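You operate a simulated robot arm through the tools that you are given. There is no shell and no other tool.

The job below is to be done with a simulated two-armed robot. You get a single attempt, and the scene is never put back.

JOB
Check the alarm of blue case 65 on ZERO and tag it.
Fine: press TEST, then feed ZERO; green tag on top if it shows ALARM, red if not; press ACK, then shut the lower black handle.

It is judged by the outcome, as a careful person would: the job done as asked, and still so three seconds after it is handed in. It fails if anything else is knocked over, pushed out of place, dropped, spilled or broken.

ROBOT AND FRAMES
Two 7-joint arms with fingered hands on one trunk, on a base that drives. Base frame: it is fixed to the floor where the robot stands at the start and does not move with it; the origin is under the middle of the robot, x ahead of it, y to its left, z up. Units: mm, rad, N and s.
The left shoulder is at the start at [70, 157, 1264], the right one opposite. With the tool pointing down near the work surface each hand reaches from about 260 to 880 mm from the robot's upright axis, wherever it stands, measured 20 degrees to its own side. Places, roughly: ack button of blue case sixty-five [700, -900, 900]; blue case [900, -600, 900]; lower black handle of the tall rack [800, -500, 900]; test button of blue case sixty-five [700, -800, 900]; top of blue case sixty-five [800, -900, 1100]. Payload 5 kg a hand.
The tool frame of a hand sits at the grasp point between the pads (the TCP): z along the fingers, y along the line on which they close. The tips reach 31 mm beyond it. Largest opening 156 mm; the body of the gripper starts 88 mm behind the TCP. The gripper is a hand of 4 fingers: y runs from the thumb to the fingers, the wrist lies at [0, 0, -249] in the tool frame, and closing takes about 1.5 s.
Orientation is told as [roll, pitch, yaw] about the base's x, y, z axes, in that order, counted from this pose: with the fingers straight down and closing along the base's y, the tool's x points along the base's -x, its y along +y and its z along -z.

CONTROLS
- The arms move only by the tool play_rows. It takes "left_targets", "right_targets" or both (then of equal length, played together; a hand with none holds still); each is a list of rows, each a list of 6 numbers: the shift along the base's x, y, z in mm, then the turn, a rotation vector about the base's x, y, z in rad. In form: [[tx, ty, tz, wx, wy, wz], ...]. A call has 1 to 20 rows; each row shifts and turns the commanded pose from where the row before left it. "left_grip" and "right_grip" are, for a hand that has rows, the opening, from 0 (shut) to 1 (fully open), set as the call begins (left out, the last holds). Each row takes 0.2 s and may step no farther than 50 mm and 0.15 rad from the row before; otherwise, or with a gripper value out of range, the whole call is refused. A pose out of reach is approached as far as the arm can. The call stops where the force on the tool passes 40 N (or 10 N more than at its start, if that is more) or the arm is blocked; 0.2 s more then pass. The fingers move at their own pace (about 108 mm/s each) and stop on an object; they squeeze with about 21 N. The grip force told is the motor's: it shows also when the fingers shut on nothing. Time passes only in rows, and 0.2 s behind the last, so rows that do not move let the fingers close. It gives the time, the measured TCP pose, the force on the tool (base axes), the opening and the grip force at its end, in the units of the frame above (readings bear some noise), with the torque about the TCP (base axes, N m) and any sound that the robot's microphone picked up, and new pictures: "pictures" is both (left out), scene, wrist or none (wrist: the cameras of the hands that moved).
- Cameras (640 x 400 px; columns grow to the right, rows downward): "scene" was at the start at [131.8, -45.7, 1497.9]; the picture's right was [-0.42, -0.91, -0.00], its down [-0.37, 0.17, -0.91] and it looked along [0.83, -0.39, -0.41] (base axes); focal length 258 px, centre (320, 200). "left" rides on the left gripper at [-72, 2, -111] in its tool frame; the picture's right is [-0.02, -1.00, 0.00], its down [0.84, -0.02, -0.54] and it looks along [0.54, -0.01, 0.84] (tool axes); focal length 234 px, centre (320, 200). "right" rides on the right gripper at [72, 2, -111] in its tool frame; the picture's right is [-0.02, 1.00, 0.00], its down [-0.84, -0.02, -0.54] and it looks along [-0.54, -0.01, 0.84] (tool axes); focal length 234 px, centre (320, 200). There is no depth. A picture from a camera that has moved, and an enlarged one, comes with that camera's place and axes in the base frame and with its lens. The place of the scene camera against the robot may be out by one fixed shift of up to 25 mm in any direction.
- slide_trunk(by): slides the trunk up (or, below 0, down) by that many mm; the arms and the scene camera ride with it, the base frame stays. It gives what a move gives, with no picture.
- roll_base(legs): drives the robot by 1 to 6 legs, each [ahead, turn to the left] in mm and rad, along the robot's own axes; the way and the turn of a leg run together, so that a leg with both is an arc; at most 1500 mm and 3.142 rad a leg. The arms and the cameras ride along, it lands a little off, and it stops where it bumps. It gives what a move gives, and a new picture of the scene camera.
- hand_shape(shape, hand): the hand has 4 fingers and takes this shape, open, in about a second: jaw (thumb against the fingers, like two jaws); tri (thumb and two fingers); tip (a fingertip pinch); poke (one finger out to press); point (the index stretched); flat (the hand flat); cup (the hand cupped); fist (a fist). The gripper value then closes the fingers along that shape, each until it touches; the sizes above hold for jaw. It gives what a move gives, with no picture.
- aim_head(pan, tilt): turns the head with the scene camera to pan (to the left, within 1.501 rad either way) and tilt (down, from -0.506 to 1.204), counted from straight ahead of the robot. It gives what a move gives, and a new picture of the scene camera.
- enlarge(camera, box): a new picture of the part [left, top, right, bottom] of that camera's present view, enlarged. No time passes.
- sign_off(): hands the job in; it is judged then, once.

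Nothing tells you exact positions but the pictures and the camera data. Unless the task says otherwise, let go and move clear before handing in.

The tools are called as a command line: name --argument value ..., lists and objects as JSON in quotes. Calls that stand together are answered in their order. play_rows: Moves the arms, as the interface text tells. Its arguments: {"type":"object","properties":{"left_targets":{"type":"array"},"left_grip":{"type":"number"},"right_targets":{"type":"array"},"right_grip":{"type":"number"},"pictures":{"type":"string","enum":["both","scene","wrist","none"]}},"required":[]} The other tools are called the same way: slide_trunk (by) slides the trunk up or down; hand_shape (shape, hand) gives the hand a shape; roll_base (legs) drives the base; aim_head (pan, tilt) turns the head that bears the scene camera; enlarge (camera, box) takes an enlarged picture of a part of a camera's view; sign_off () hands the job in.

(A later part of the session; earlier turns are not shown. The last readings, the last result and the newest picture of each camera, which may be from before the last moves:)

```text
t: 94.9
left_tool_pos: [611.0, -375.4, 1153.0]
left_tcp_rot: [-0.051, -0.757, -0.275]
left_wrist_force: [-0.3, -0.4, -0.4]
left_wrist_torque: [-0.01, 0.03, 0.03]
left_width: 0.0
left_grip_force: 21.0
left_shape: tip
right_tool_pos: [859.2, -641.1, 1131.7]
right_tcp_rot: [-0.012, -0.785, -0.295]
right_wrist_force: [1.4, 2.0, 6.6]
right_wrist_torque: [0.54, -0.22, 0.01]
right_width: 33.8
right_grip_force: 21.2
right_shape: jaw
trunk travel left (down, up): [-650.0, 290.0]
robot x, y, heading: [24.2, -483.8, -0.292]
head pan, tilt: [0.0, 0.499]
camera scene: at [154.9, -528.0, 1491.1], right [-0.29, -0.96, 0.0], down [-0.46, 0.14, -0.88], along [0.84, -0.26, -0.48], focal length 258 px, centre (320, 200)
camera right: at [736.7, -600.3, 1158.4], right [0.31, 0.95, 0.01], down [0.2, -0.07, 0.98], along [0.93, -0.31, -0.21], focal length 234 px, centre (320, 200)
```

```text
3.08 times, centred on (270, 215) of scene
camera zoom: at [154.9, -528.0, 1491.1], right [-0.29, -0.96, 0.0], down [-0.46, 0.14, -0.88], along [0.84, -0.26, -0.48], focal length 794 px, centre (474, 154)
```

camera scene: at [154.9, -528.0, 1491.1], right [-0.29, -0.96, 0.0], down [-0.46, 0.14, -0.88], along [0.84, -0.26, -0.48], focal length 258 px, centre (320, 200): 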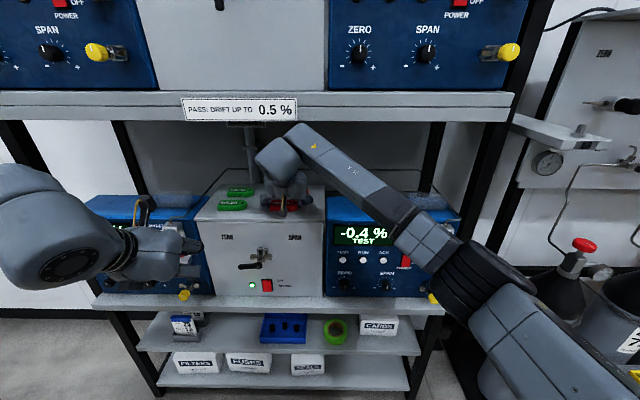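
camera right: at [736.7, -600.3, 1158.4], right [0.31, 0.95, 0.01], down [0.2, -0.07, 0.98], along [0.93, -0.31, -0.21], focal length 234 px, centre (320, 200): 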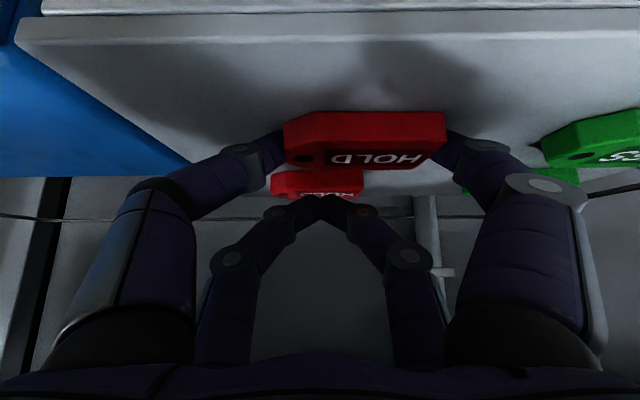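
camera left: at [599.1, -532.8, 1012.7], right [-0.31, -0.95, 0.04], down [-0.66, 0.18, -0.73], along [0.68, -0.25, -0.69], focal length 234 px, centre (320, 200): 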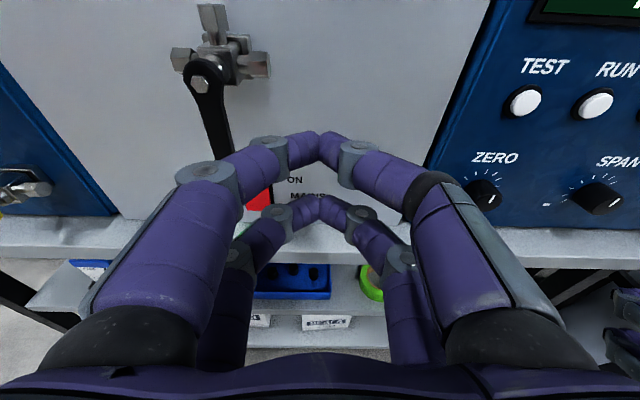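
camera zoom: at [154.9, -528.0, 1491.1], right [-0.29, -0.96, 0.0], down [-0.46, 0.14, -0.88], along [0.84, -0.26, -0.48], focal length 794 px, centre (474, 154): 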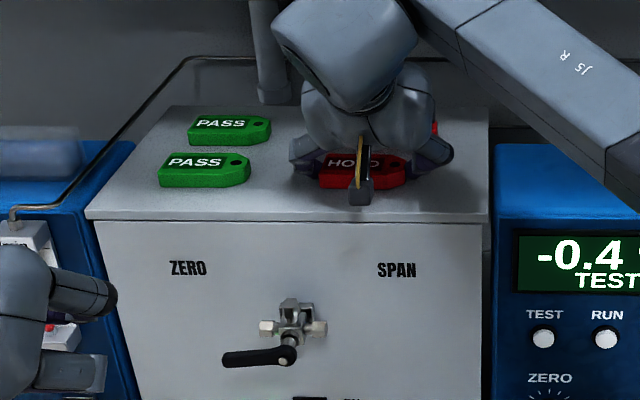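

The lower finger pair holds the red tag (slid about 30 mm left while closing), the upper pair closed above it. I'll lift a little and check that it's held.

play_rows --right_targets '[[0, 0, 4, 0, 0, 0], [0, 0, 6, 0, 0, 0], [0, 0, 10, 0, 0, 0], [0, 0, 0, 0, 0, 0]]' --pictures "both"

enlarge --camera "right" --box '[160, 60, 480, 260]'

enlarge --camera "scene" --box '[190, 150, 350, 280]'

```text
t: 95.9
left_tool_pos: [612.4, -376.1, 1154.1]
left_tcp_rot: [-0.049, -0.759, -0.276]
left_wrist_force: [0.7, -0.3, 1.0]
left_wrist_torque: [-0.02, 0.02, 0.03]
left_width: 0.2
left_grip_force: 21.1
left_shape: tip
right_tool_pos: [859.7, -642.7, 1151.4]
right_tcp_rot: [-0.013, -0.783, -0.296]
right_wrist_force: [-0.7, 0.8, -0.4]
right_wrist_torque: [-0.01, -0.03, 0.03]
right_width: 34.2
right_grip_force: 21.0
right_shape: jaw
trunk travel left (down, up): [-650.0, 290.0]
robot x, y, heading: [19.7, -480.1, -0.304]
head pan, tilt: [0.0, 0.499]
camera scene: at [156.2, -528.8, 1490.9], right [-0.29, -0.96, 0.0], down [-0.46, 0.14, -0.88], along [0.84, -0.26, -0.48], focal length 258 px, centre (320, 200)
camera right: at [738.2, -601.0, 1177.1], right [0.32, 0.95, 0.01], down [0.2, -0.07, 0.98], along [0.93, -0.31, -0.21], focal length 234 px, centre (320, 200)
```

scene: 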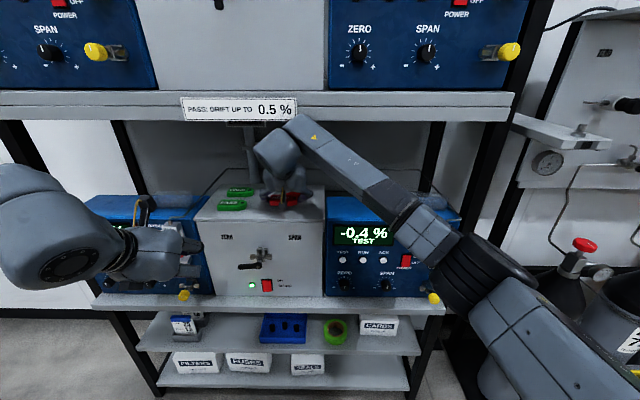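
right: 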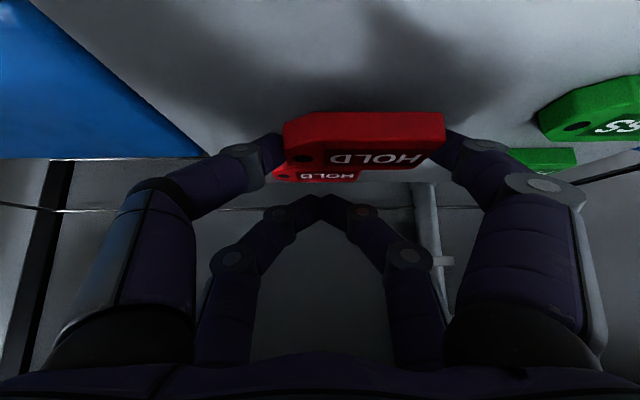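

```text
2.00 times, centred on (320, 160) of right
camera zoom: at [738.2, -601.0, 1177.1], right [0.32, 0.95, 0.01], down [0.2, -0.07, 0.98], along [0.93, -0.31, -0.21], focal length 468 px, centre (320, 280)
```

zoom: 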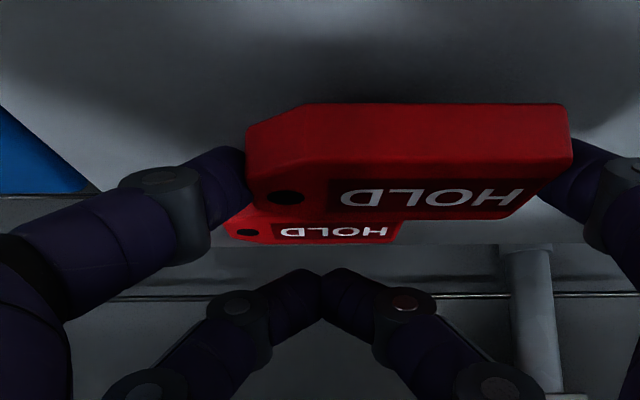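

```text
3.08 times, centred on (270, 215) of scene
camera zoom: at [156.2, -528.8, 1490.9], right [-0.29, -0.96, 0.0], down [-0.46, 0.14, -0.88], along [0.84, -0.26, -0.48], focal length 794 px, centre (474, 154)
```

zoom: 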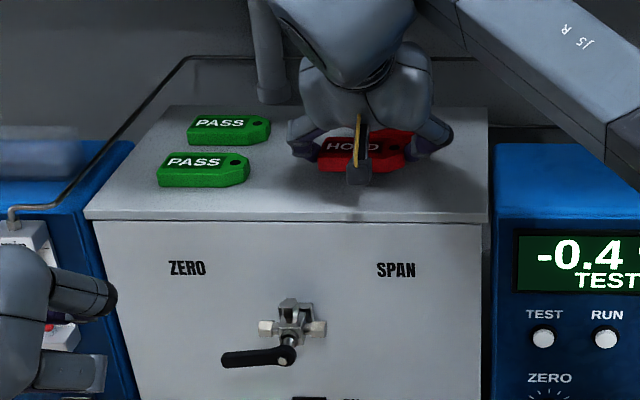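

The red tag is held level and clear, and 65 still shows TEST, no ALARM. I'll carry the red tag over to the front-left part of case 65's top.

play_rows --right_targets '[[0, 0, 12, 0, 0, 0], [0, 0, 13, 0, 0, 0], [-12.2, -40.2, 0, 0, 0, 0], [-12.2, -40.2, 0, 0, 0, 0], [-12.2, -40.2, 0, 0, 0, 0], [-12.2, -40.2, 0, 0, 0, 0], [-12.2, -40.2, 0, 0, 0, 0], [-12.2, -40.2, 0, 0, 0, 0], [0, 0, 0, 0, 0, 0]]' --pictures "both"

enlarge --camera "right" --box '[160, 60, 480, 260]'

enlarge --camera "scene" --box '[310, 150, 470, 280]'

```text
t: 97.9
left_tool_pos: [612.0, -374.7, 1153.8]
left_tcp_rot: [-0.052, -0.758, -0.275]
left_wrist_force: [0.4, 0.6, 0.1]
left_wrist_torque: [-0.01, 0.03, -0.02]
left_width: 0.0
left_grip_force: 20.9
left_shape: tip
right_tool_pos: [786.7, -884.5, 1177.0]
right_tcp_rot: [-0.011, -0.784, -0.292]
right_wrist_force: [0.1, 1.1, -0.3]
right_wrist_torque: [-0.02, 0.0, -0.02]
right_width: 34.2
right_grip_force: 21.6
right_shape: jaw
trunk travel left (down, up): [-650.0, 290.0]
robot x, y, heading: [26.8, -484.4, -0.301]
head pan, tilt: [0.0, 0.499]
camera scene: at [156.3, -527.8, 1491.0], right [-0.29, -0.96, 0.0], down [-0.46, 0.14, -0.88], along [0.84, -0.26, -0.48], focal length 258 px, centre (320, 200)
camera right: at [664.8, -841.8, 1202.7], right [0.31, 0.95, 0.01], down [0.2, -0.07, 0.98], along [0.93, -0.31, -0.21], focal length 234 px, centre (320, 200)
```

scene: 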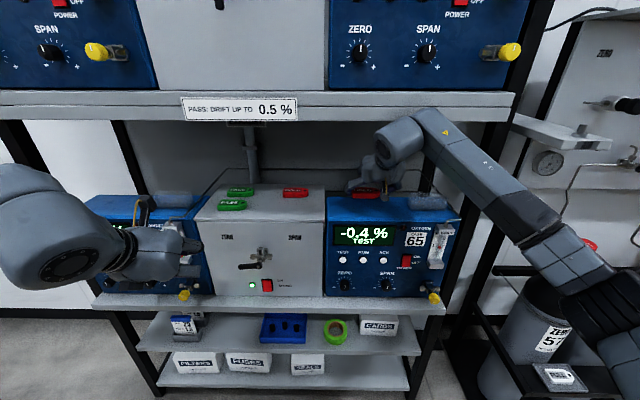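
right: 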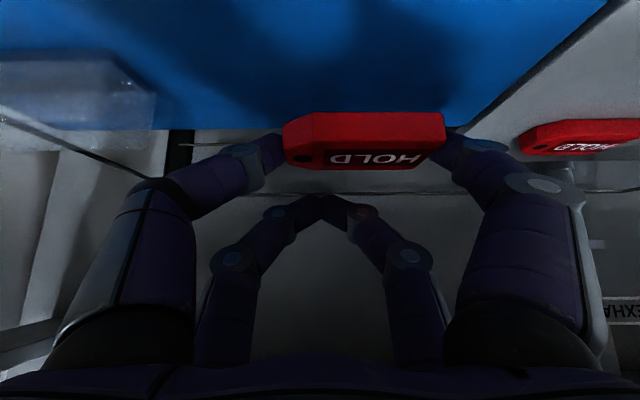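

```text
2.00 times, centred on (320, 160) of right
camera zoom: at [664.8, -841.8, 1202.7], right [0.31, 0.95, 0.01], down [0.2, -0.07, 0.98], along [0.93, -0.31, -0.21], focal length 468 px, centre (320, 280)
```

zoom: 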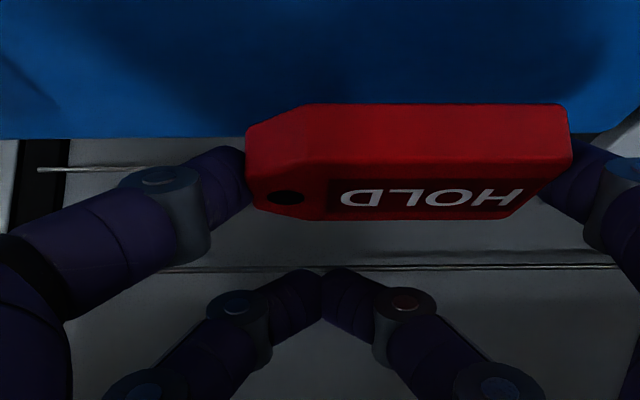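

```text
3.08 times, centred on (390, 215) of scene
camera zoom: at [156.3, -527.8, 1491.0], right [-0.29, -0.96, 0.0], down [-0.46, 0.14, -0.88], along [0.84, -0.26, -0.48], focal length 794 px, centre (105, 154)
```

zoom: 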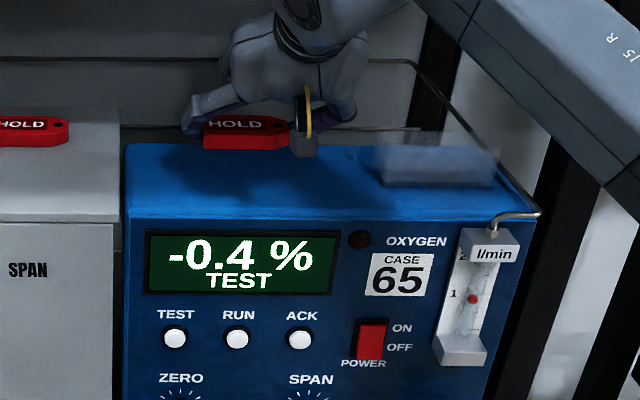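

The tag hovers about 45 mm above the case top, well within its outline. I'll lower it most of the way, then in small steps until it touches.

play_rows --right_targets '[[0, 0, -14, 0, 0, 0], [0, 0, -12, 0, 0, 0], [0, 0, -10, 0, 0, 0], [0, 0, -4, 0, 0, 0]]' --pictures "none"

play_rows --right_targets '[[0, 0, -2, 0, 0, 0], [0, 0, -2, 0, 0, 0]]' --pictures "none"

enlarge --camera "scene" --box '[310, 150, 470, 280]'

enlarge --camera "right" --box '[160, 60, 480, 260]'

```text
t: 98.9
left_tool_pos: [611.5, -375.6, 1154.2]
left_tcp_rot: [-0.051, -0.758, -0.275]
left_wrist_force: [0.8, 0.5, 0.6]
left_wrist_torque: [-0.02, 0.02, 0.0]
left_width: 0.0
left_grip_force: 21.0
left_shape: tip
right_tool_pos: [786.6, -884.2, 1136.4]
right_tcp_rot: [-0.013, -0.783, -0.294]
right_wrist_force: [-0.4, 0.2, -0.3]
right_wrist_torque: [-0.01, 0.01, 0.01]
right_width: 34.0
right_grip_force: 21.4
right_shape: jaw
trunk travel left (down, up): [-650.0, 290.0]
robot x, y, heading: [25.5, -480.4, -0.298]
head pan, tilt: [0.0, 0.499]
```

```text
t: 99.5
left_tool_pos: [610.8, -375.5, 1154.0]
left_tcp_rot: [-0.05, -0.757, -0.275]
left_wrist_force: [0.7, -0.3, 1.2]
left_wrist_torque: [0.02, 0.05, -0.01]
left_width: 0.2
left_grip_force: 21.3
left_shape: tip
right_tool_pos: [786.4, -884.5, 1132.6]
right_tcp_rot: [-0.011, -0.786, -0.296]
right_wrist_force: [-0.2, -0.5, 3.9]
right_wrist_torque: [0.21, -0.08, -0.03]
right_width: 33.9
right_grip_force: 21.1
right_shape: jaw
trunk travel left (down, up): [-650.0, 290.0]
robot x, y, heading: [21.0, -478.1, -0.3]
head pan, tilt: [0.0, 0.499]
```

```text
3.08 times, centred on (390, 215) of scene
camera zoom: at [155.3, -528.5, 1491.1], right [-0.29, -0.96, 0.0], down [-0.46, 0.14, -0.88], along [0.84, -0.26, -0.48], focal length 794 px, centre (105, 154)
```

zoom: 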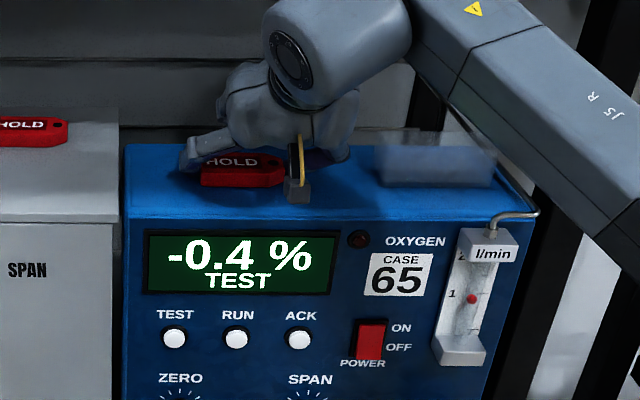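

```text
2.00 times, centred on (320, 160) of right
camera zoom: at [664.5, -842.4, 1159.4], right [0.32, 0.95, 0.01], down [0.19, -0.07, 0.98], along [0.93, -0.31, -0.21], focal length 468 px, centre (320, 280)
```

zoom: 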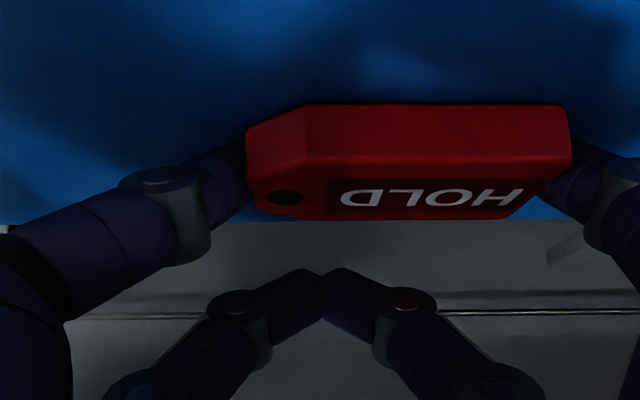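

Contact at about 4 N: the tag rests on the case top. I'll open the hand and check the tag.

play_rows --right_targets '[[0, 0, -0.5, 0, 0, 0], [0, 0, 0, 0, 0, 0], [0, 0, 0, 0, 0, 0], [0, 0, 0, 0, 0, 0], [0, 0, 0, 0, 0, 0], [0, 0, 0, 0, 0, 0], [0, 0, 0, 0, 0, 0]]' --right_grip 1 --pictures "both"

enlarge --camera "right" --box '[160, 60, 480, 260]'

enlarge --camera "scene" --box '[310, 150, 470, 280]'

```text
t: 101.1
left_tool_pos: [611.4, -376.3, 1152.9]
left_tcp_rot: [-0.051, -0.759, -0.275]
left_wrist_force: [0.3, 0.3, -0.2]
left_wrist_torque: [-0.02, 0.0, -0.01]
left_width: 0.2
left_grip_force: 20.8
left_shape: tip
right_tool_pos: [785.6, -884.8, 1132.6]
right_tcp_rot: [-0.013, -0.782, -0.294]
right_wrist_force: [-0.3, -1.8, 5.5]
right_wrist_torque: [0.38, -0.09, 0.02]
right_width: 156.2
right_grip_force: 0.1
right_shape: jaw
trunk travel left (down, up): [-650.0, 290.0]
robot x, y, heading: [21.1, -484.4, -0.299]
head pan, tilt: [0.0, 0.499]
camera scene: at [154.8, -528.9, 1491.1], right [-0.29, -0.96, 0.0], down [-0.46, 0.14, -0.88], along [0.84, -0.26, -0.48], focal length 258 px, centre (320, 200)
camera right: at [664.0, -842.5, 1158.4], right [0.32, 0.95, 0.01], down [0.2, -0.07, 0.98], along [0.93, -0.31, -0.21], focal length 234 px, centre (320, 200)
```

scene: 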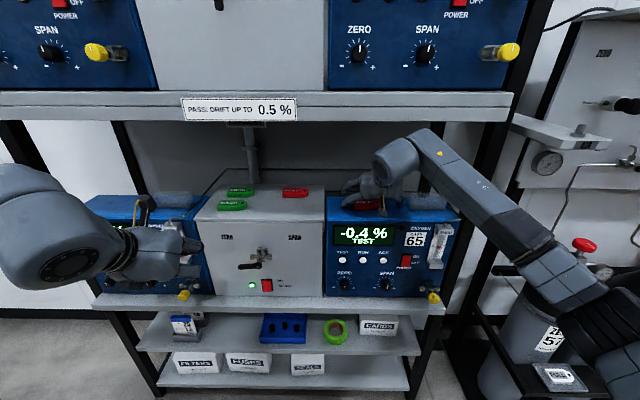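
right: 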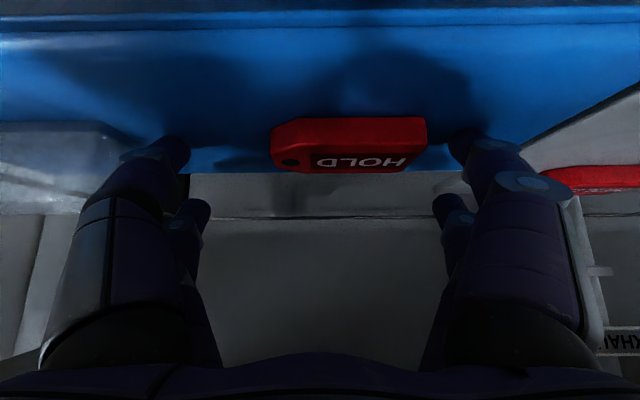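

```text
2.00 times, centred on (320, 160) of right
camera zoom: at [664.0, -842.5, 1158.4], right [0.32, 0.95, 0.01], down [0.2, -0.07, 0.98], along [0.93, -0.31, -0.21], focal length 468 px, centre (320, 280)
```

zoom: 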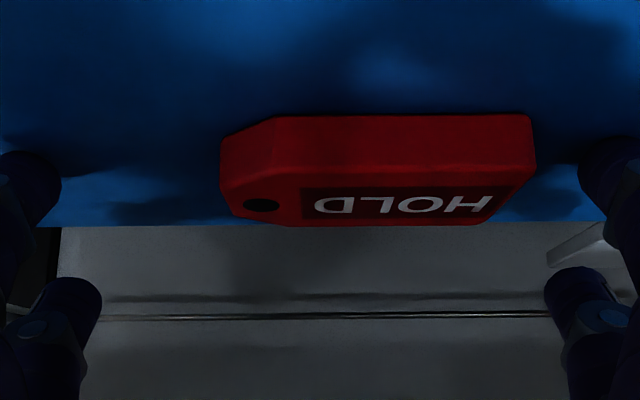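

```text
3.08 times, centred on (390, 215) of scene
camera zoom: at [154.8, -528.9, 1491.1], right [-0.29, -0.96, 0.0], down [-0.46, 0.14, -0.88], along [0.84, -0.26, -0.48], focal length 794 px, centre (105, 154)
```

zoom: 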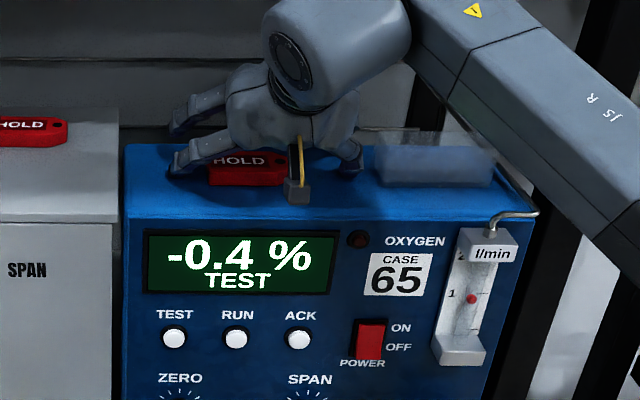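

The tag is released and lying flat on case 65. I'll withdraw the hand up and back, and check the display again.

play_rows --right_targets '[[0, 0, 6, 0, 0, 0], [-9.6, 2.9, 12, 0, 0, 0], [-19.1, 5.8, 20, 0, 0, 0], [-28.7, 8.7, 20, 0, 0, 0], [-38.3, 11.6, 0, 0, 0, 0], [-38.3, 11.6, 0, 0, 0, 0], [-38.3, 11.6, 0, 0, 0, 0], [-38.3, 11.6, 0, 0, 0, 0]]' --pictures "scene"

enlarge --camera "scene" --box '[310, 150, 470, 280]'

```text
t: 102.9
left_tool_pos: [609.7, -375.1, 1154.6]
left_tcp_rot: [-0.049, -0.759, -0.273]
left_wrist_force: [0.1, -0.2, 0.3]
left_wrist_torque: [-0.01, -0.02, 0.02]
left_width: 0.0
left_grip_force: 21.1
left_shape: tip
right_tool_pos: [573.6, -820.3, 1189.9]
right_tcp_rot: [-0.012, -0.783, -0.294]
right_wrist_force: [-0.2, -0.5, 0.0]
right_wrist_torque: [-0.01, 0.04, 0.0]
right_width: 155.9
right_grip_force: 0.1
right_shape: jaw
trunk travel left (down, up): [-650.0, 290.0]
robot x, y, heading: [22.9, -483.6, -0.298]
head pan, tilt: [0.0, 0.499]
camera scene: at [153.9, -528.7, 1491.2], right [-0.29, -0.96, 0.0], down [-0.46, 0.14, -0.88], along [0.84, -0.26, -0.48], focal length 258 px, centre (320, 200)
```

scene: 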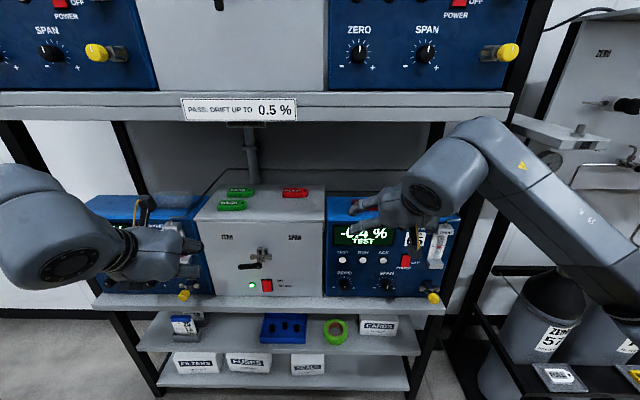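

```text
3.08 times, centred on (390, 215) of scene
camera zoom: at [153.9, -528.7, 1491.2], right [-0.29, -0.96, 0.0], down [-0.46, 0.14, -0.88], along [0.84, -0.26, -0.48], focal length 794 px, centre (105, 154)
```

zoom: 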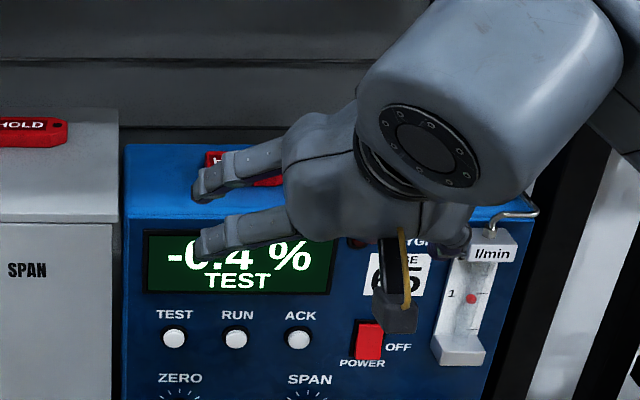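

The tag lies on case 65 and it still shows TEST. Next is ACK: I'll pinch the right fingertips together again and bring them in front of ACK, 130 mm right of TEST.

hand_shape --shape "tip" --hand "right"

play_rows --right_targets '[[0, 0, 0, -0.042, -0.1388, 0], [-1.8, -5.9, -42, 0, 0, 0], [-1.8, -5.9, -42, 0, 0, 0], [-1.8, -5.9, -42, 0, 0, 0], [-1.8, -5.9, -42, 0, 0, 0], [-1.8, -5.9, -42, 0, 0, 0], [-1.8, -5.9, -41, 0, 0, 0], [0, 0, 0, 0, 0, 0]]' --right_grip 0 --pictures "both"

enlarge --camera "right" --box '[200, 80, 440, 280]'

enlarge --camera "scene" --box '[310, 150, 470, 280]'

```text
t: 103.8
left_tool_pos: [612.3, -376.3, 1154.0]
left_tcp_rot: [-0.05, -0.757, -0.274]
left_wrist_force: [0.1, 0.6, 0.7]
left_wrist_torque: [-0.03, -0.04, 0.05]
left_width: 0.0
left_grip_force: 21.1
left_shape: tip
right_tool_pos: [576.6, -820.9, 1190.3]
right_tcp_rot: [-0.011, -0.783, -0.294]
right_wrist_force: [0.5, 0.0, 0.6]
right_wrist_torque: [-0.03, -0.01, 0.0]
right_width: 156.1
right_grip_force: 0.1
right_shape: tip
trunk travel left (down, up): [-650.0, 290.0]
robot x, y, heading: [20.8, -484.7, -0.297]
head pan, tilt: [0.0, 0.499]
```

```text
t: 105.6
left_tool_pos: [611.8, -375.8, 1153.1]
left_tcp_rot: [-0.051, -0.757, -0.276]
left_wrist_force: [0.0, 0.6, -0.9]
left_wrist_torque: [0.01, 0.02, 0.0]
left_width: 0.1
left_grip_force: 20.9
left_shape: tip
right_tool_pos: [565.3, -855.5, 939.4]
right_tcp_rot: [-0.012, -0.929, -0.294]
right_wrist_force: [0.3, 0.6, 0.4]
right_wrist_torque: [0.0, 0.01, -0.02]
right_width: 0.1
right_grip_force: 20.9
right_shape: tip
trunk travel left (down, up): [-650.0, 290.0]
robot x, y, heading: [23.6, -481.4, -0.294]
head pan, tilt: [0.0, 0.499]
camera scene: at [155.8, -528.6, 1491.0], right [-0.29, -0.96, 0.0], down [-0.46, 0.14, -0.88], along [0.84, -0.26, -0.48], focal length 258 px, centre (320, 200)
camera right: at [441.1, -813.1, 945.9], right [0.31, 0.95, 0.01], down [0.06, -0.03, 1.0], along [0.95, -0.31, -0.07], focal length 234 px, centre (320, 200)
```

scene: 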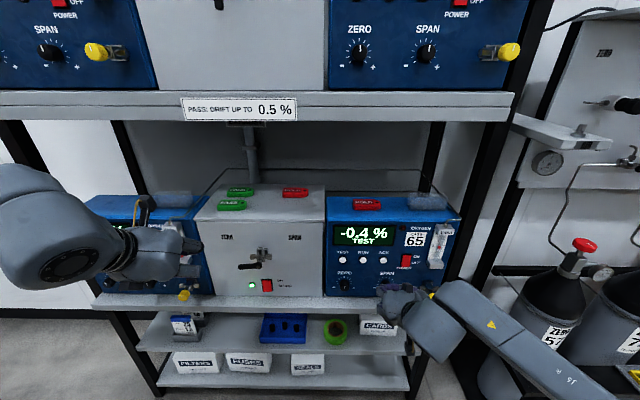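
right: 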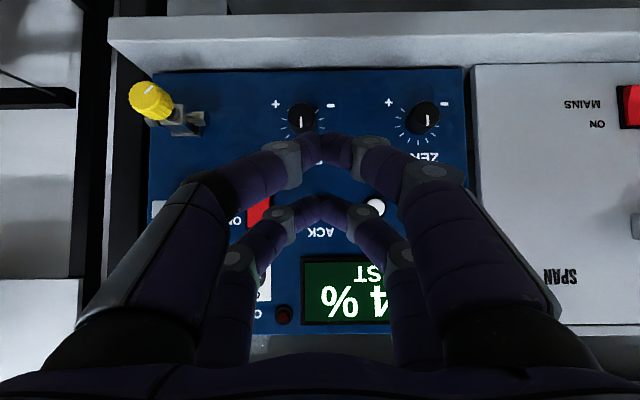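

```text
2.00 times, centred on (320, 180) of right
camera zoom: at [441.1, -813.1, 945.9], right [0.31, 0.95, 0.01], down [0.06, -0.03, 1.0], along [0.95, -0.31, -0.07], focal length 468 px, centre (320, 240)
```

zoom: 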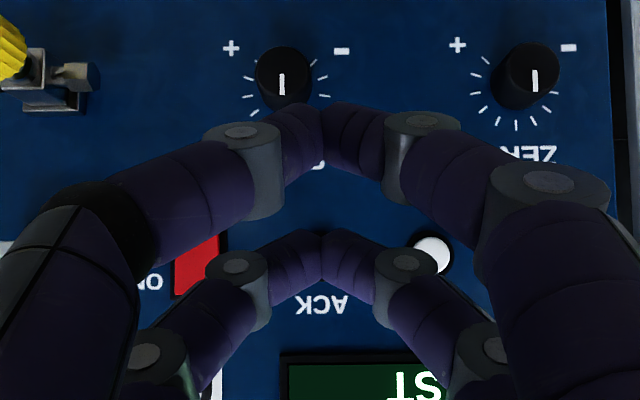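

```text
3.08 times, centred on (390, 215) of scene
camera zoom: at [155.8, -528.6, 1491.0], right [-0.29, -0.96, 0.0], down [-0.46, 0.14, -0.88], along [0.84, -0.26, -0.48], focal length 794 px, centre (105, 154)
```

zoom: 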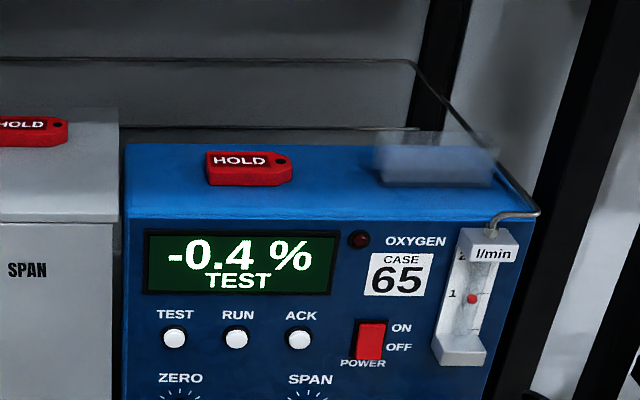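

The red tag sits well on case 65, and the tips are lined up with ACK. I'll advance to just short of the button.

play_rows --right_targets '[[30.6, -9.3, 0, 0, 0, 0], [30.6, -9.3, 0, 0, 0, 0], [28.7, -8.7, 0, 0, 0, 0], [0, 0, 0, 0, 0, 0]]' --pictures "wrist"

enlarge --camera "right" --box '[200, 80, 440, 280]'

```text
t: 106.6
left_tool_pos: [611.1, -374.8, 1152.9]
left_tcp_rot: [-0.049, -0.758, -0.276]
left_wrist_force: [-0.1, -0.1, -0.1]
left_wrist_torque: [0.01, 0.01, -0.01]
left_width: 0.1
left_grip_force: 20.8
left_shape: tip
right_tool_pos: [655.9, -883.1, 939.2]
right_tcp_rot: [-0.014, -0.928, -0.294]
right_wrist_force: [0.1, 0.9, -0.3]
right_wrist_torque: [-0.03, -0.01, 0.02]
right_width: 0.0
right_grip_force: 21.0
right_shape: tip
trunk travel left (down, up): [-650.0, 290.0]
robot x, y, heading: [22.2, -481.4, -0.302]
head pan, tilt: [0.0, 0.499]
camera right: at [530.9, -840.3, 946.2], right [0.31, 0.95, 0.01], down [0.06, -0.03, 1.0], along [0.95, -0.31, -0.07], focal length 234 px, centre (320, 200)
```

right: 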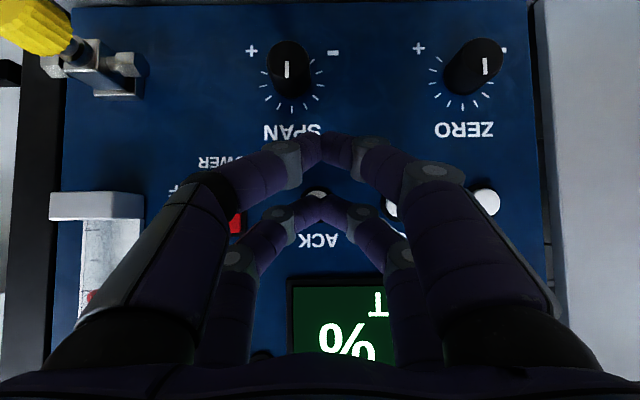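

```text
2.00 times, centred on (320, 180) of right
camera zoom: at [530.9, -840.3, 946.2], right [0.31, 0.95, 0.01], down [0.06, -0.03, 1.0], along [0.95, -0.31, -0.07], focal length 468 px, centre (320, 240)
```

zoom: 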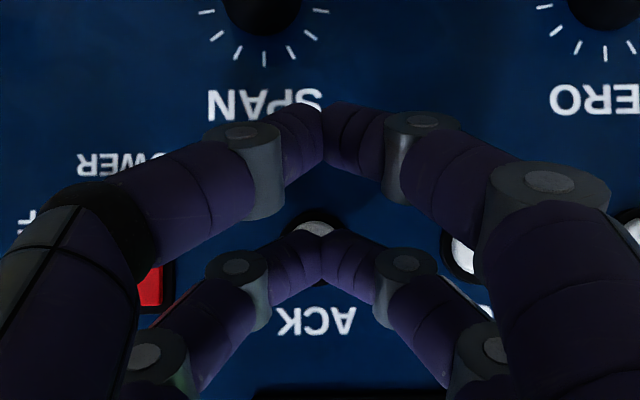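

Alignment matches the earlier TEST press. I'll press in 2 mm steps.

play_rows --right_targets '[[1.91, -0.58, 0, 0, 0, 0], [1.91, -0.58, 0, 0, 0, 0], [1.91, -0.58, 0, 0, 0, 0], [1.91, -0.58, 0, 0, 0, 0], [1.91, -0.58, 0, 0, 0, 0]]' --pictures "none"

```text
t: 107.8
left_tool_pos: [610.6, -376.4, 1153.6]
left_tcp_rot: [-0.052, -0.757, -0.275]
left_wrist_force: [0.0, 0.1, -0.8]
left_wrist_torque: [0.01, -0.01, -0.02]
left_width: 0.0
left_grip_force: 21.4
left_shape: tip
right_tool_pos: [664.7, -886.4, 938.7]
right_tcp_rot: [-0.014, -0.928, -0.294]
right_wrist_force: [-7.8, 1.6, -0.6]
right_wrist_torque: [0.03, 0.05, -0.04]
right_width: 0.0
right_grip_force: 20.8
right_shape: tip
trunk travel left (down, up): [-650.0, 290.0]
robot x, y, heading: [25.5, -482.1, -0.297]
head pan, tilt: [0.0, 0.499]
heard: click
```

A click was heard at about 8 N. I'll back off and read the display.

play_rows --right_targets '[[-9.6, 2.9, 0, 0, 0, 0], [-28.7, 8.7, 0, 0, 0, 0], [-38.3, 11.6, 0, 0, 0, 0], [-38.3, 11.6, -20, 0, 0, 0], [-14.5, -36, -25, 0, 0, 0], [-14.5, -36, -25, 0, 0, 0]]' --pictures "scene"

enlarge --camera "scene" --box '[310, 150, 470, 280]'

enlarge --camera "scene" --box '[190, 170, 350, 300]'

```text
t: 109.2
left_tool_pos: [611.0, -375.4, 1153.7]
left_tcp_rot: [-0.052, -0.757, -0.277]
left_wrist_force: [-0.2, -0.1, 0.3]
left_wrist_torque: [0.03, 0.01, -0.04]
left_width: 0.2
left_grip_force: 21.3
left_shape: tip
right_tool_pos: [531.7, -896.6, 890.0]
right_tcp_rot: [-0.009, -0.924, -0.298]
right_wrist_force: [0.3, -0.4, 0.5]
right_wrist_torque: [-0.03, 0.02, 0.0]
right_width: 0.0
right_grip_force: 20.7
right_shape: tip
right hand out of reach, approached as far as the arm can: row 6
trunk travel left (down, up): [-650.0, 290.0]
robot x, y, heading: [21.6, -481.5, -0.297]
head pan, tilt: [0.0, 0.499]
camera scene: at [155.4, -528.4, 1491.0], right [-0.29, -0.96, 0.0], down [-0.46, 0.14, -0.88], along [0.84, -0.26, -0.48], focal length 258 px, centre (320, 200)
```

scene: 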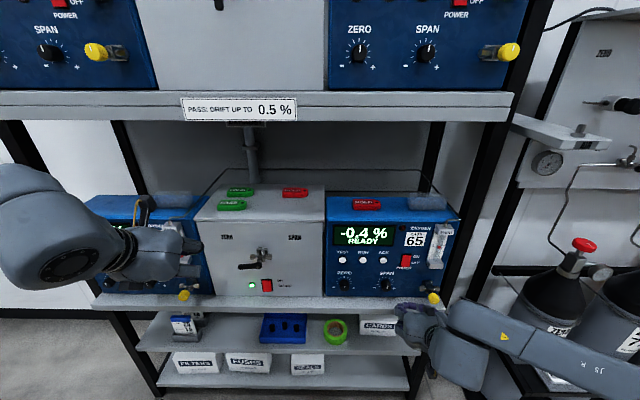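

```text
3.08 times, centred on (390, 215) of scene
camera zoom: at [155.4, -528.4, 1491.0], right [-0.29, -0.96, 0.0], down [-0.46, 0.14, -0.88], along [0.84, -0.26, -0.48], focal length 794 px, centre (105, 154)
```

zoom: 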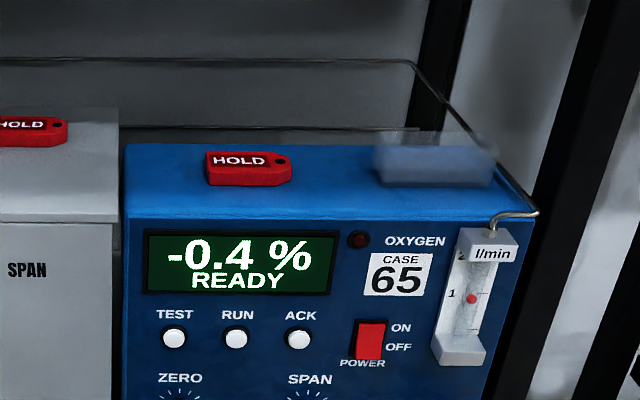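

```text
3.08 times, centred on (270, 235) of scene
camera zoom: at [155.4, -528.4, 1491.0], right [-0.29, -0.96, 0.0], down [-0.46, 0.14, -0.88], along [0.84, -0.26, -0.48], focal length 794 px, centre (474, 92)
```

zoom: 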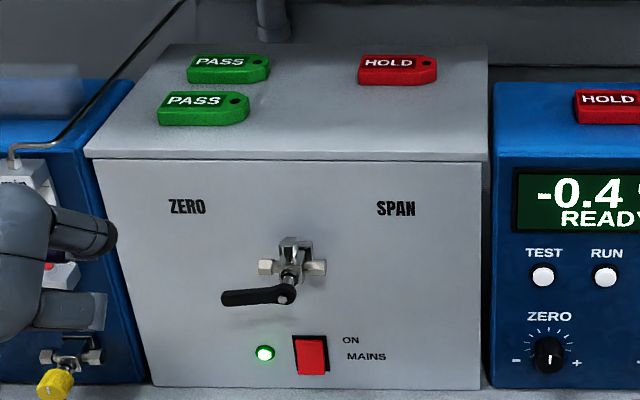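

ACK took: case 65 now shows READY. Last step is to shut the lower handle: the left hand will push the lever from above, down and to the right. I'll lower the trunk slightly and bring the left hand above the lever.

slide_trunk --by -60

play_rows --left_targets '[[22, -10, -19, -0.011, -0.0364, -0.05], [22, -10, -19, -0.011, -0.0364, -0.05], [22, -10, -19, -0.011, -0.0364, -0.05], [22, -10, -19, -0.011, -0.0364, -0.05], [22, -10, -18, -0.011, -0.0364, -0.05], [0, 0, 0, 0, 0, 0]]' --pictures "both"

enlarge --camera "left" --box '[180, 0, 460, 220]'

enlarge --camera "scene" --box '[190, 130, 350, 270]'

```text
t: 110.2
left_tool_pos: [610.9, -375.8, 1093.9]
left_tcp_rot: [-0.051, -0.756, -0.277]
left_wrist_force: [-0.3, -0.1, 0.5]
left_wrist_torque: [0.0, -0.02, 0.0]
left_width: 0.0
left_grip_force: 21.0
left_shape: tip
right_tool_pos: [531.6, -896.5, 828.8]
right_tcp_rot: [-0.011, -0.923, -0.295]
right_wrist_force: [0.0, -0.1, 0.6]
right_wrist_torque: [-0.02, -0.01, -0.01]
right_width: 0.0
right_grip_force: 20.6
right_shape: tip
trunk travel left (down, up): [-590.0, 350.0]
robot x, y, heading: [22.9, -481.8, -0.3]
head pan, tilt: [0.0, 0.499]
```

```text
t: 111.6
left_tool_pos: [720.2, -425.2, 999.4]
left_tcp_rot: [-0.015, -0.948, -0.555]
left_wrist_force: [-0.3, -1.1, -0.6]
left_wrist_torque: [0.0, 0.01, 0.05]
left_width: 0.1
left_grip_force: 20.6
left_shape: tip
right_tool_pos: [531.8, -896.2, 829.2]
right_tcp_rot: [-0.008, -0.923, -0.297]
right_wrist_force: [0.2, -0.3, -0.1]
right_wrist_torque: [0.04, 0.01, 0.0]
right_width: 0.3
right_grip_force: 21.0
right_shape: tip
trunk travel left (down, up): [-590.0, 350.0]
robot x, y, heading: [23.1, -484.5, -0.295]
head pan, tilt: [0.0, 0.499]
camera scene: at [154.7, -528.8, 1431.1], right [-0.29, -0.96, 0.0], down [-0.46, 0.14, -0.88], along [0.84, -0.26, -0.48], focal length 258 px, centre (320, 200)
camera left: at [681.4, -396.3, 1122.9], right [-0.52, -0.85, 0.03], down [-0.8, 0.48, -0.36], along [0.29, -0.21, -0.93], focal length 234 px, centre (320, 200)
```

scene: 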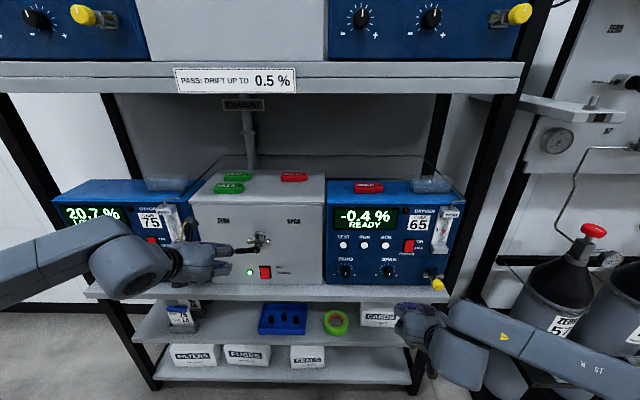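
left: 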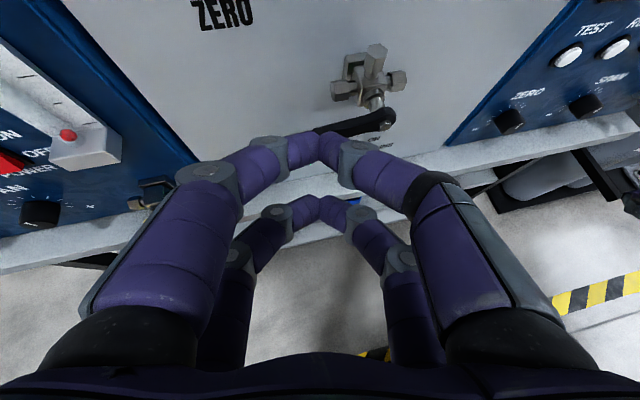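

```text
1.82 times, centred on (320, 110) of left
camera zoom: at [681.4, -396.3, 1122.9], right [-0.52, -0.85, 0.03], down [-0.8, 0.48, -0.36], along [0.29, -0.21, -0.93], focal length 426 px, centre (320, 364)
```

zoom: 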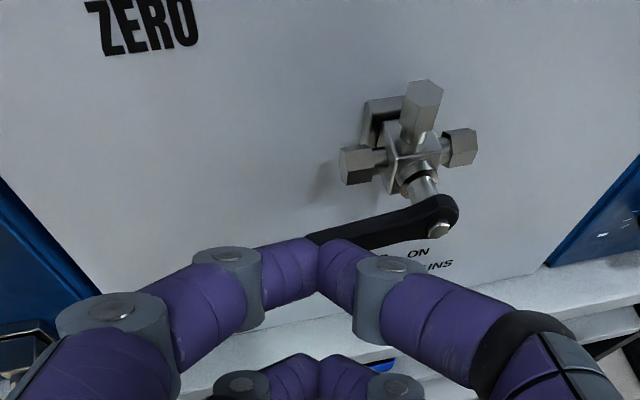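

```text
2.86 times, centred on (270, 200) of scene
camera zoom: at [154.7, -528.8, 1431.1], right [-0.29, -0.96, 0.0], down [-0.46, 0.14, -0.88], along [0.84, -0.26, -0.48], focal length 737 px, centre (463, 200)
```

zoom: 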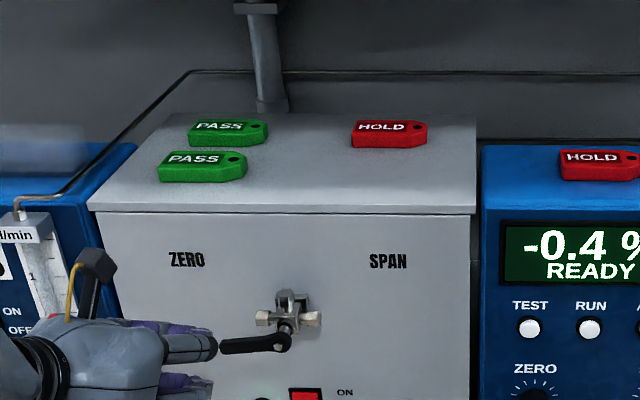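

The left hand is in place, tips above-left of the lever end and 40 mm short in depth. I'll move in above the lever and check.

play_rows --left_targets '[[21.5, -6.5, -5, 0, 0, 0], [21.5, -6.5, -5, 0, 0, 0], [0, 0, 0, 0, 0, 0]]' --pictures "both"

enlarge --camera "left" --box '[180, 0, 460, 220]'

enlarge --camera "scene" --box '[220, 180, 320, 270]'

```text
t: 112.4
left_tool_pos: [763.3, -438.1, 988.2]
left_tcp_rot: [-0.015, -0.945, -0.553]
left_wrist_force: [-0.1, -0.2, -0.4]
left_wrist_torque: [0.02, 0.02, -0.01]
left_width: 0.0
left_grip_force: 20.7
left_shape: tip
right_tool_pos: [530.2, -896.1, 828.1]
right_tcp_rot: [-0.011, -0.924, -0.294]
right_wrist_force: [0.0, -0.8, -0.3]
right_wrist_torque: [0.0, -0.03, -0.02]
right_width: 0.3
right_grip_force: 21.1
right_shape: tip
trunk travel left (down, up): [-590.0, 350.0]
robot x, y, heading: [26.7, -477.7, -0.293]
head pan, tilt: [0.0, 0.499]
camera scene: at [155.1, -528.6, 1431.1], right [-0.29, -0.96, 0.0], down [-0.46, 0.14, -0.88], along [0.84, -0.26, -0.48], focal length 258 px, centre (320, 200)
camera left: at [725.1, -409.0, 1112.9], right [-0.52, -0.85, 0.03], down [-0.8, 0.48, -0.36], along [0.29, -0.21, -0.93], focal length 234 px, centre (320, 200)
```

scene: 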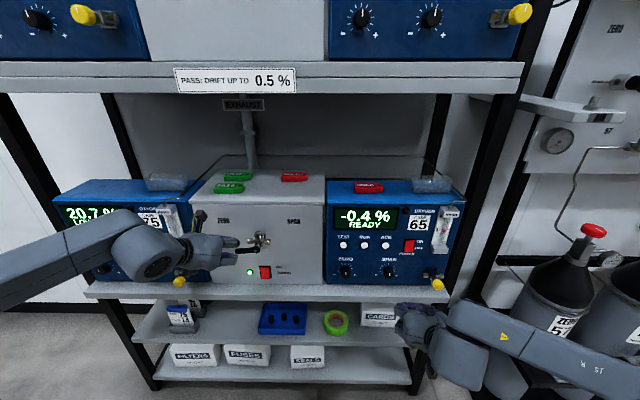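
left: 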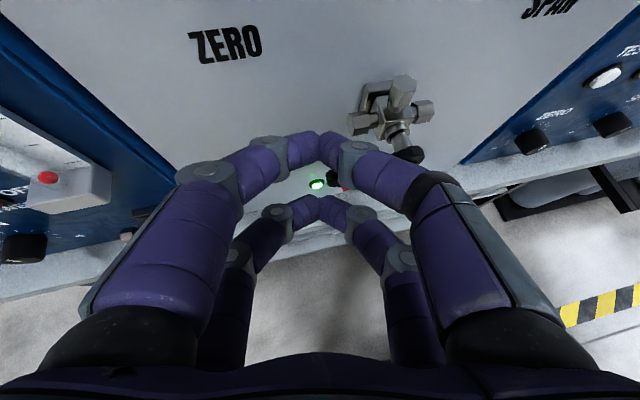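

```text
1.82 times, centred on (320, 110) of left
camera zoom: at [725.1, -409.0, 1112.9], right [-0.52, -0.85, 0.03], down [-0.8, 0.48, -0.36], along [0.29, -0.21, -0.93], focal length 426 px, centre (320, 364)
```

zoom: 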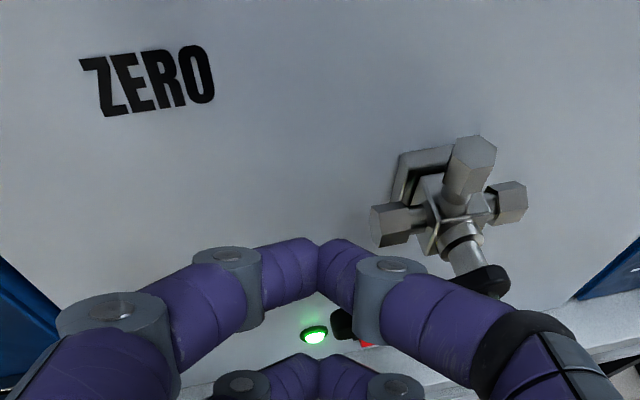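

```text
4.44 times, centred on (270, 225) of scene
camera zoom: at [155.1, -528.6, 1431.1], right [-0.29, -0.96, 0.0], down [-0.46, 0.14, -0.88], along [0.84, -0.26, -0.48], focal length 1146 px, centre (542, 89)
```

zoom: 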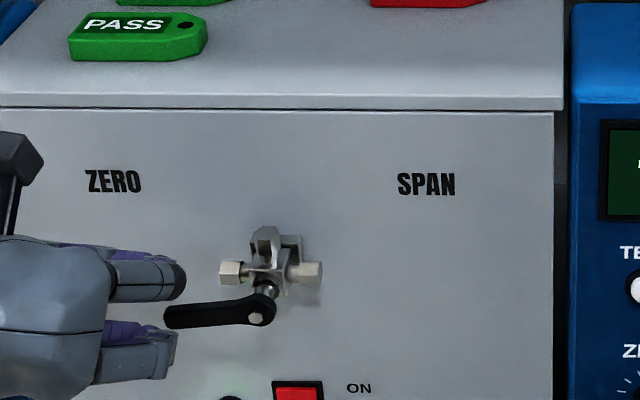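

The upper fingertip pair stands above the lever, the lower pair clears it in front. I'll push down along the arc, first part.

play_rows --left_targets '[[0, 0, -7.5, 0, 0, 0], [0, 0, -7, 0, 0, 0], [0, 0, -8.5, 0, 0, 0], [-0.9, -3.0, -12, 0, 0, 0]]' --pictures "wrist"

enlarge --camera "scene" --box '[220, 180, 320, 270]'

```text
t: 113.4
left_tool_pos: [764.7, -441.9, 953.2]
left_tcp_rot: [-0.015, -0.946, -0.552]
left_wrist_force: [0.7, 0.0, 0.9]
left_wrist_torque: [-0.05, 0.01, 0.08]
left_width: 0.1
left_grip_force: 21.4
left_shape: tip
right_tool_pos: [531.8, -896.5, 828.8]
right_tcp_rot: [-0.011, -0.924, -0.295]
right_wrist_force: [1.0, 0.0, 0.4]
right_wrist_torque: [0.01, 0.02, 0.0]
right_width: 0.0
right_grip_force: 21.2
right_shape: tip
trunk travel left (down, up): [-590.0, 350.0]
robot x, y, heading: [24.0, -482.7, -0.293]
head pan, tilt: [0.0, 0.499]
camera left: at [724.9, -412.3, 1077.3], right [-0.52, -0.85, 0.03], down [-0.8, 0.48, -0.36], along [0.29, -0.21, -0.93], focal length 234 px, centre (320, 200)
```

left: 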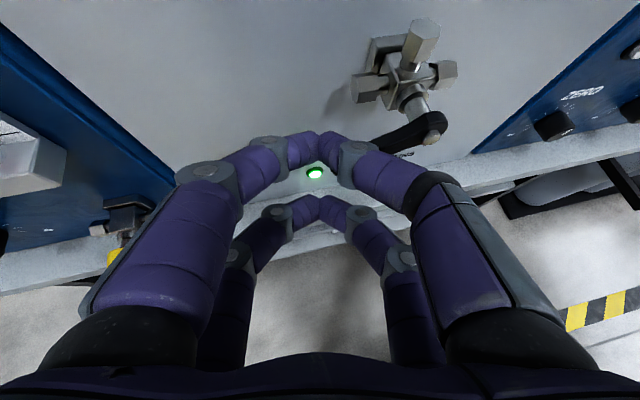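

```text
4.44 times, centred on (270, 225) of scene
camera zoom: at [156.1, -528.7, 1431.0], right [-0.29, -0.96, 0.0], down [-0.46, 0.14, -0.88], along [0.84, -0.26, -0.48], focal length 1146 px, centre (542, 89)
```

zoom: 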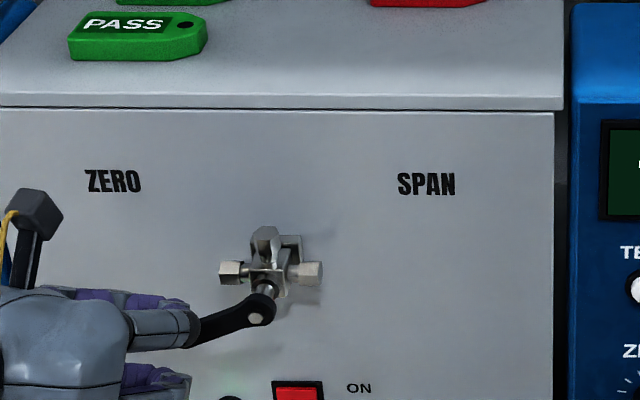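

The lever is turning (about 70° left now), with almost no force. I'll continue down and right along the arc.

play_rows --left_targets '[[-0.96, -3.16, -5.7, 0, 0, 0], [-0.96, -3.16, -5.7, 0, 0, 0], [-1.3, -4.3, -4.5, 0, 0, 0], [-1.3, -4.3, -4.5, 0, 0, 0]]' --pictures "wrist"

enlarge --camera "scene" --box '[220, 180, 320, 270]'

```text
t: 114.4
left_tool_pos: [759.5, -457.0, 934.4]
left_tcp_rot: [-0.016, -0.947, -0.552]
left_wrist_force: [0.6, 1.7, 1.0]
left_wrist_torque: [-0.02, -0.01, 0.05]
left_width: 0.1
left_grip_force: 21.1
left_shape: tip
right_tool_pos: [530.1, -895.5, 828.5]
right_tcp_rot: [-0.009, -0.923, -0.296]
right_wrist_force: [0.0, -0.4, 0.6]
right_wrist_torque: [0.01, 0.02, -0.03]
right_width: 0.2
right_grip_force: 20.5
right_shape: tip
trunk travel left (down, up): [-590.0, 350.0]
robot x, y, heading: [21.5, -483.0, -0.292]
head pan, tilt: [0.0, 0.499]
camera left: at [719.8, -426.9, 1057.1], right [-0.52, -0.85, 0.03], down [-0.8, 0.48, -0.36], along [0.29, -0.21, -0.93], focal length 234 px, centre (320, 200)
```

left: 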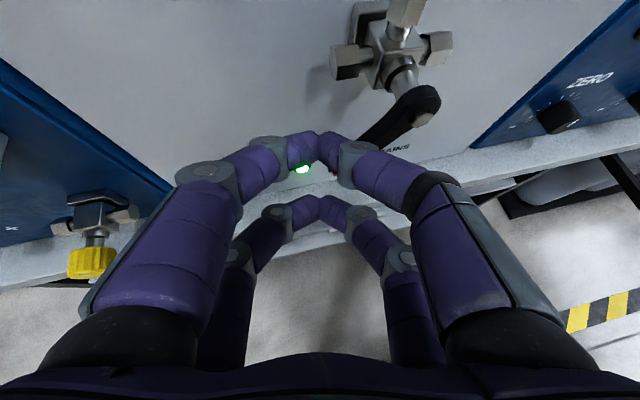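

```text
4.44 times, centred on (270, 225) of scene
camera zoom: at [155.8, -528.5, 1431.0], right [-0.29, -0.96, 0.0], down [-0.46, 0.14, -0.88], along [0.84, -0.26, -0.48], focal length 1146 px, centre (542, 89)
```

zoom: 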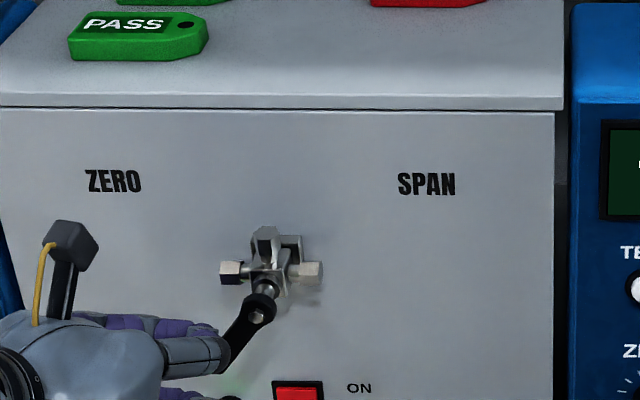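

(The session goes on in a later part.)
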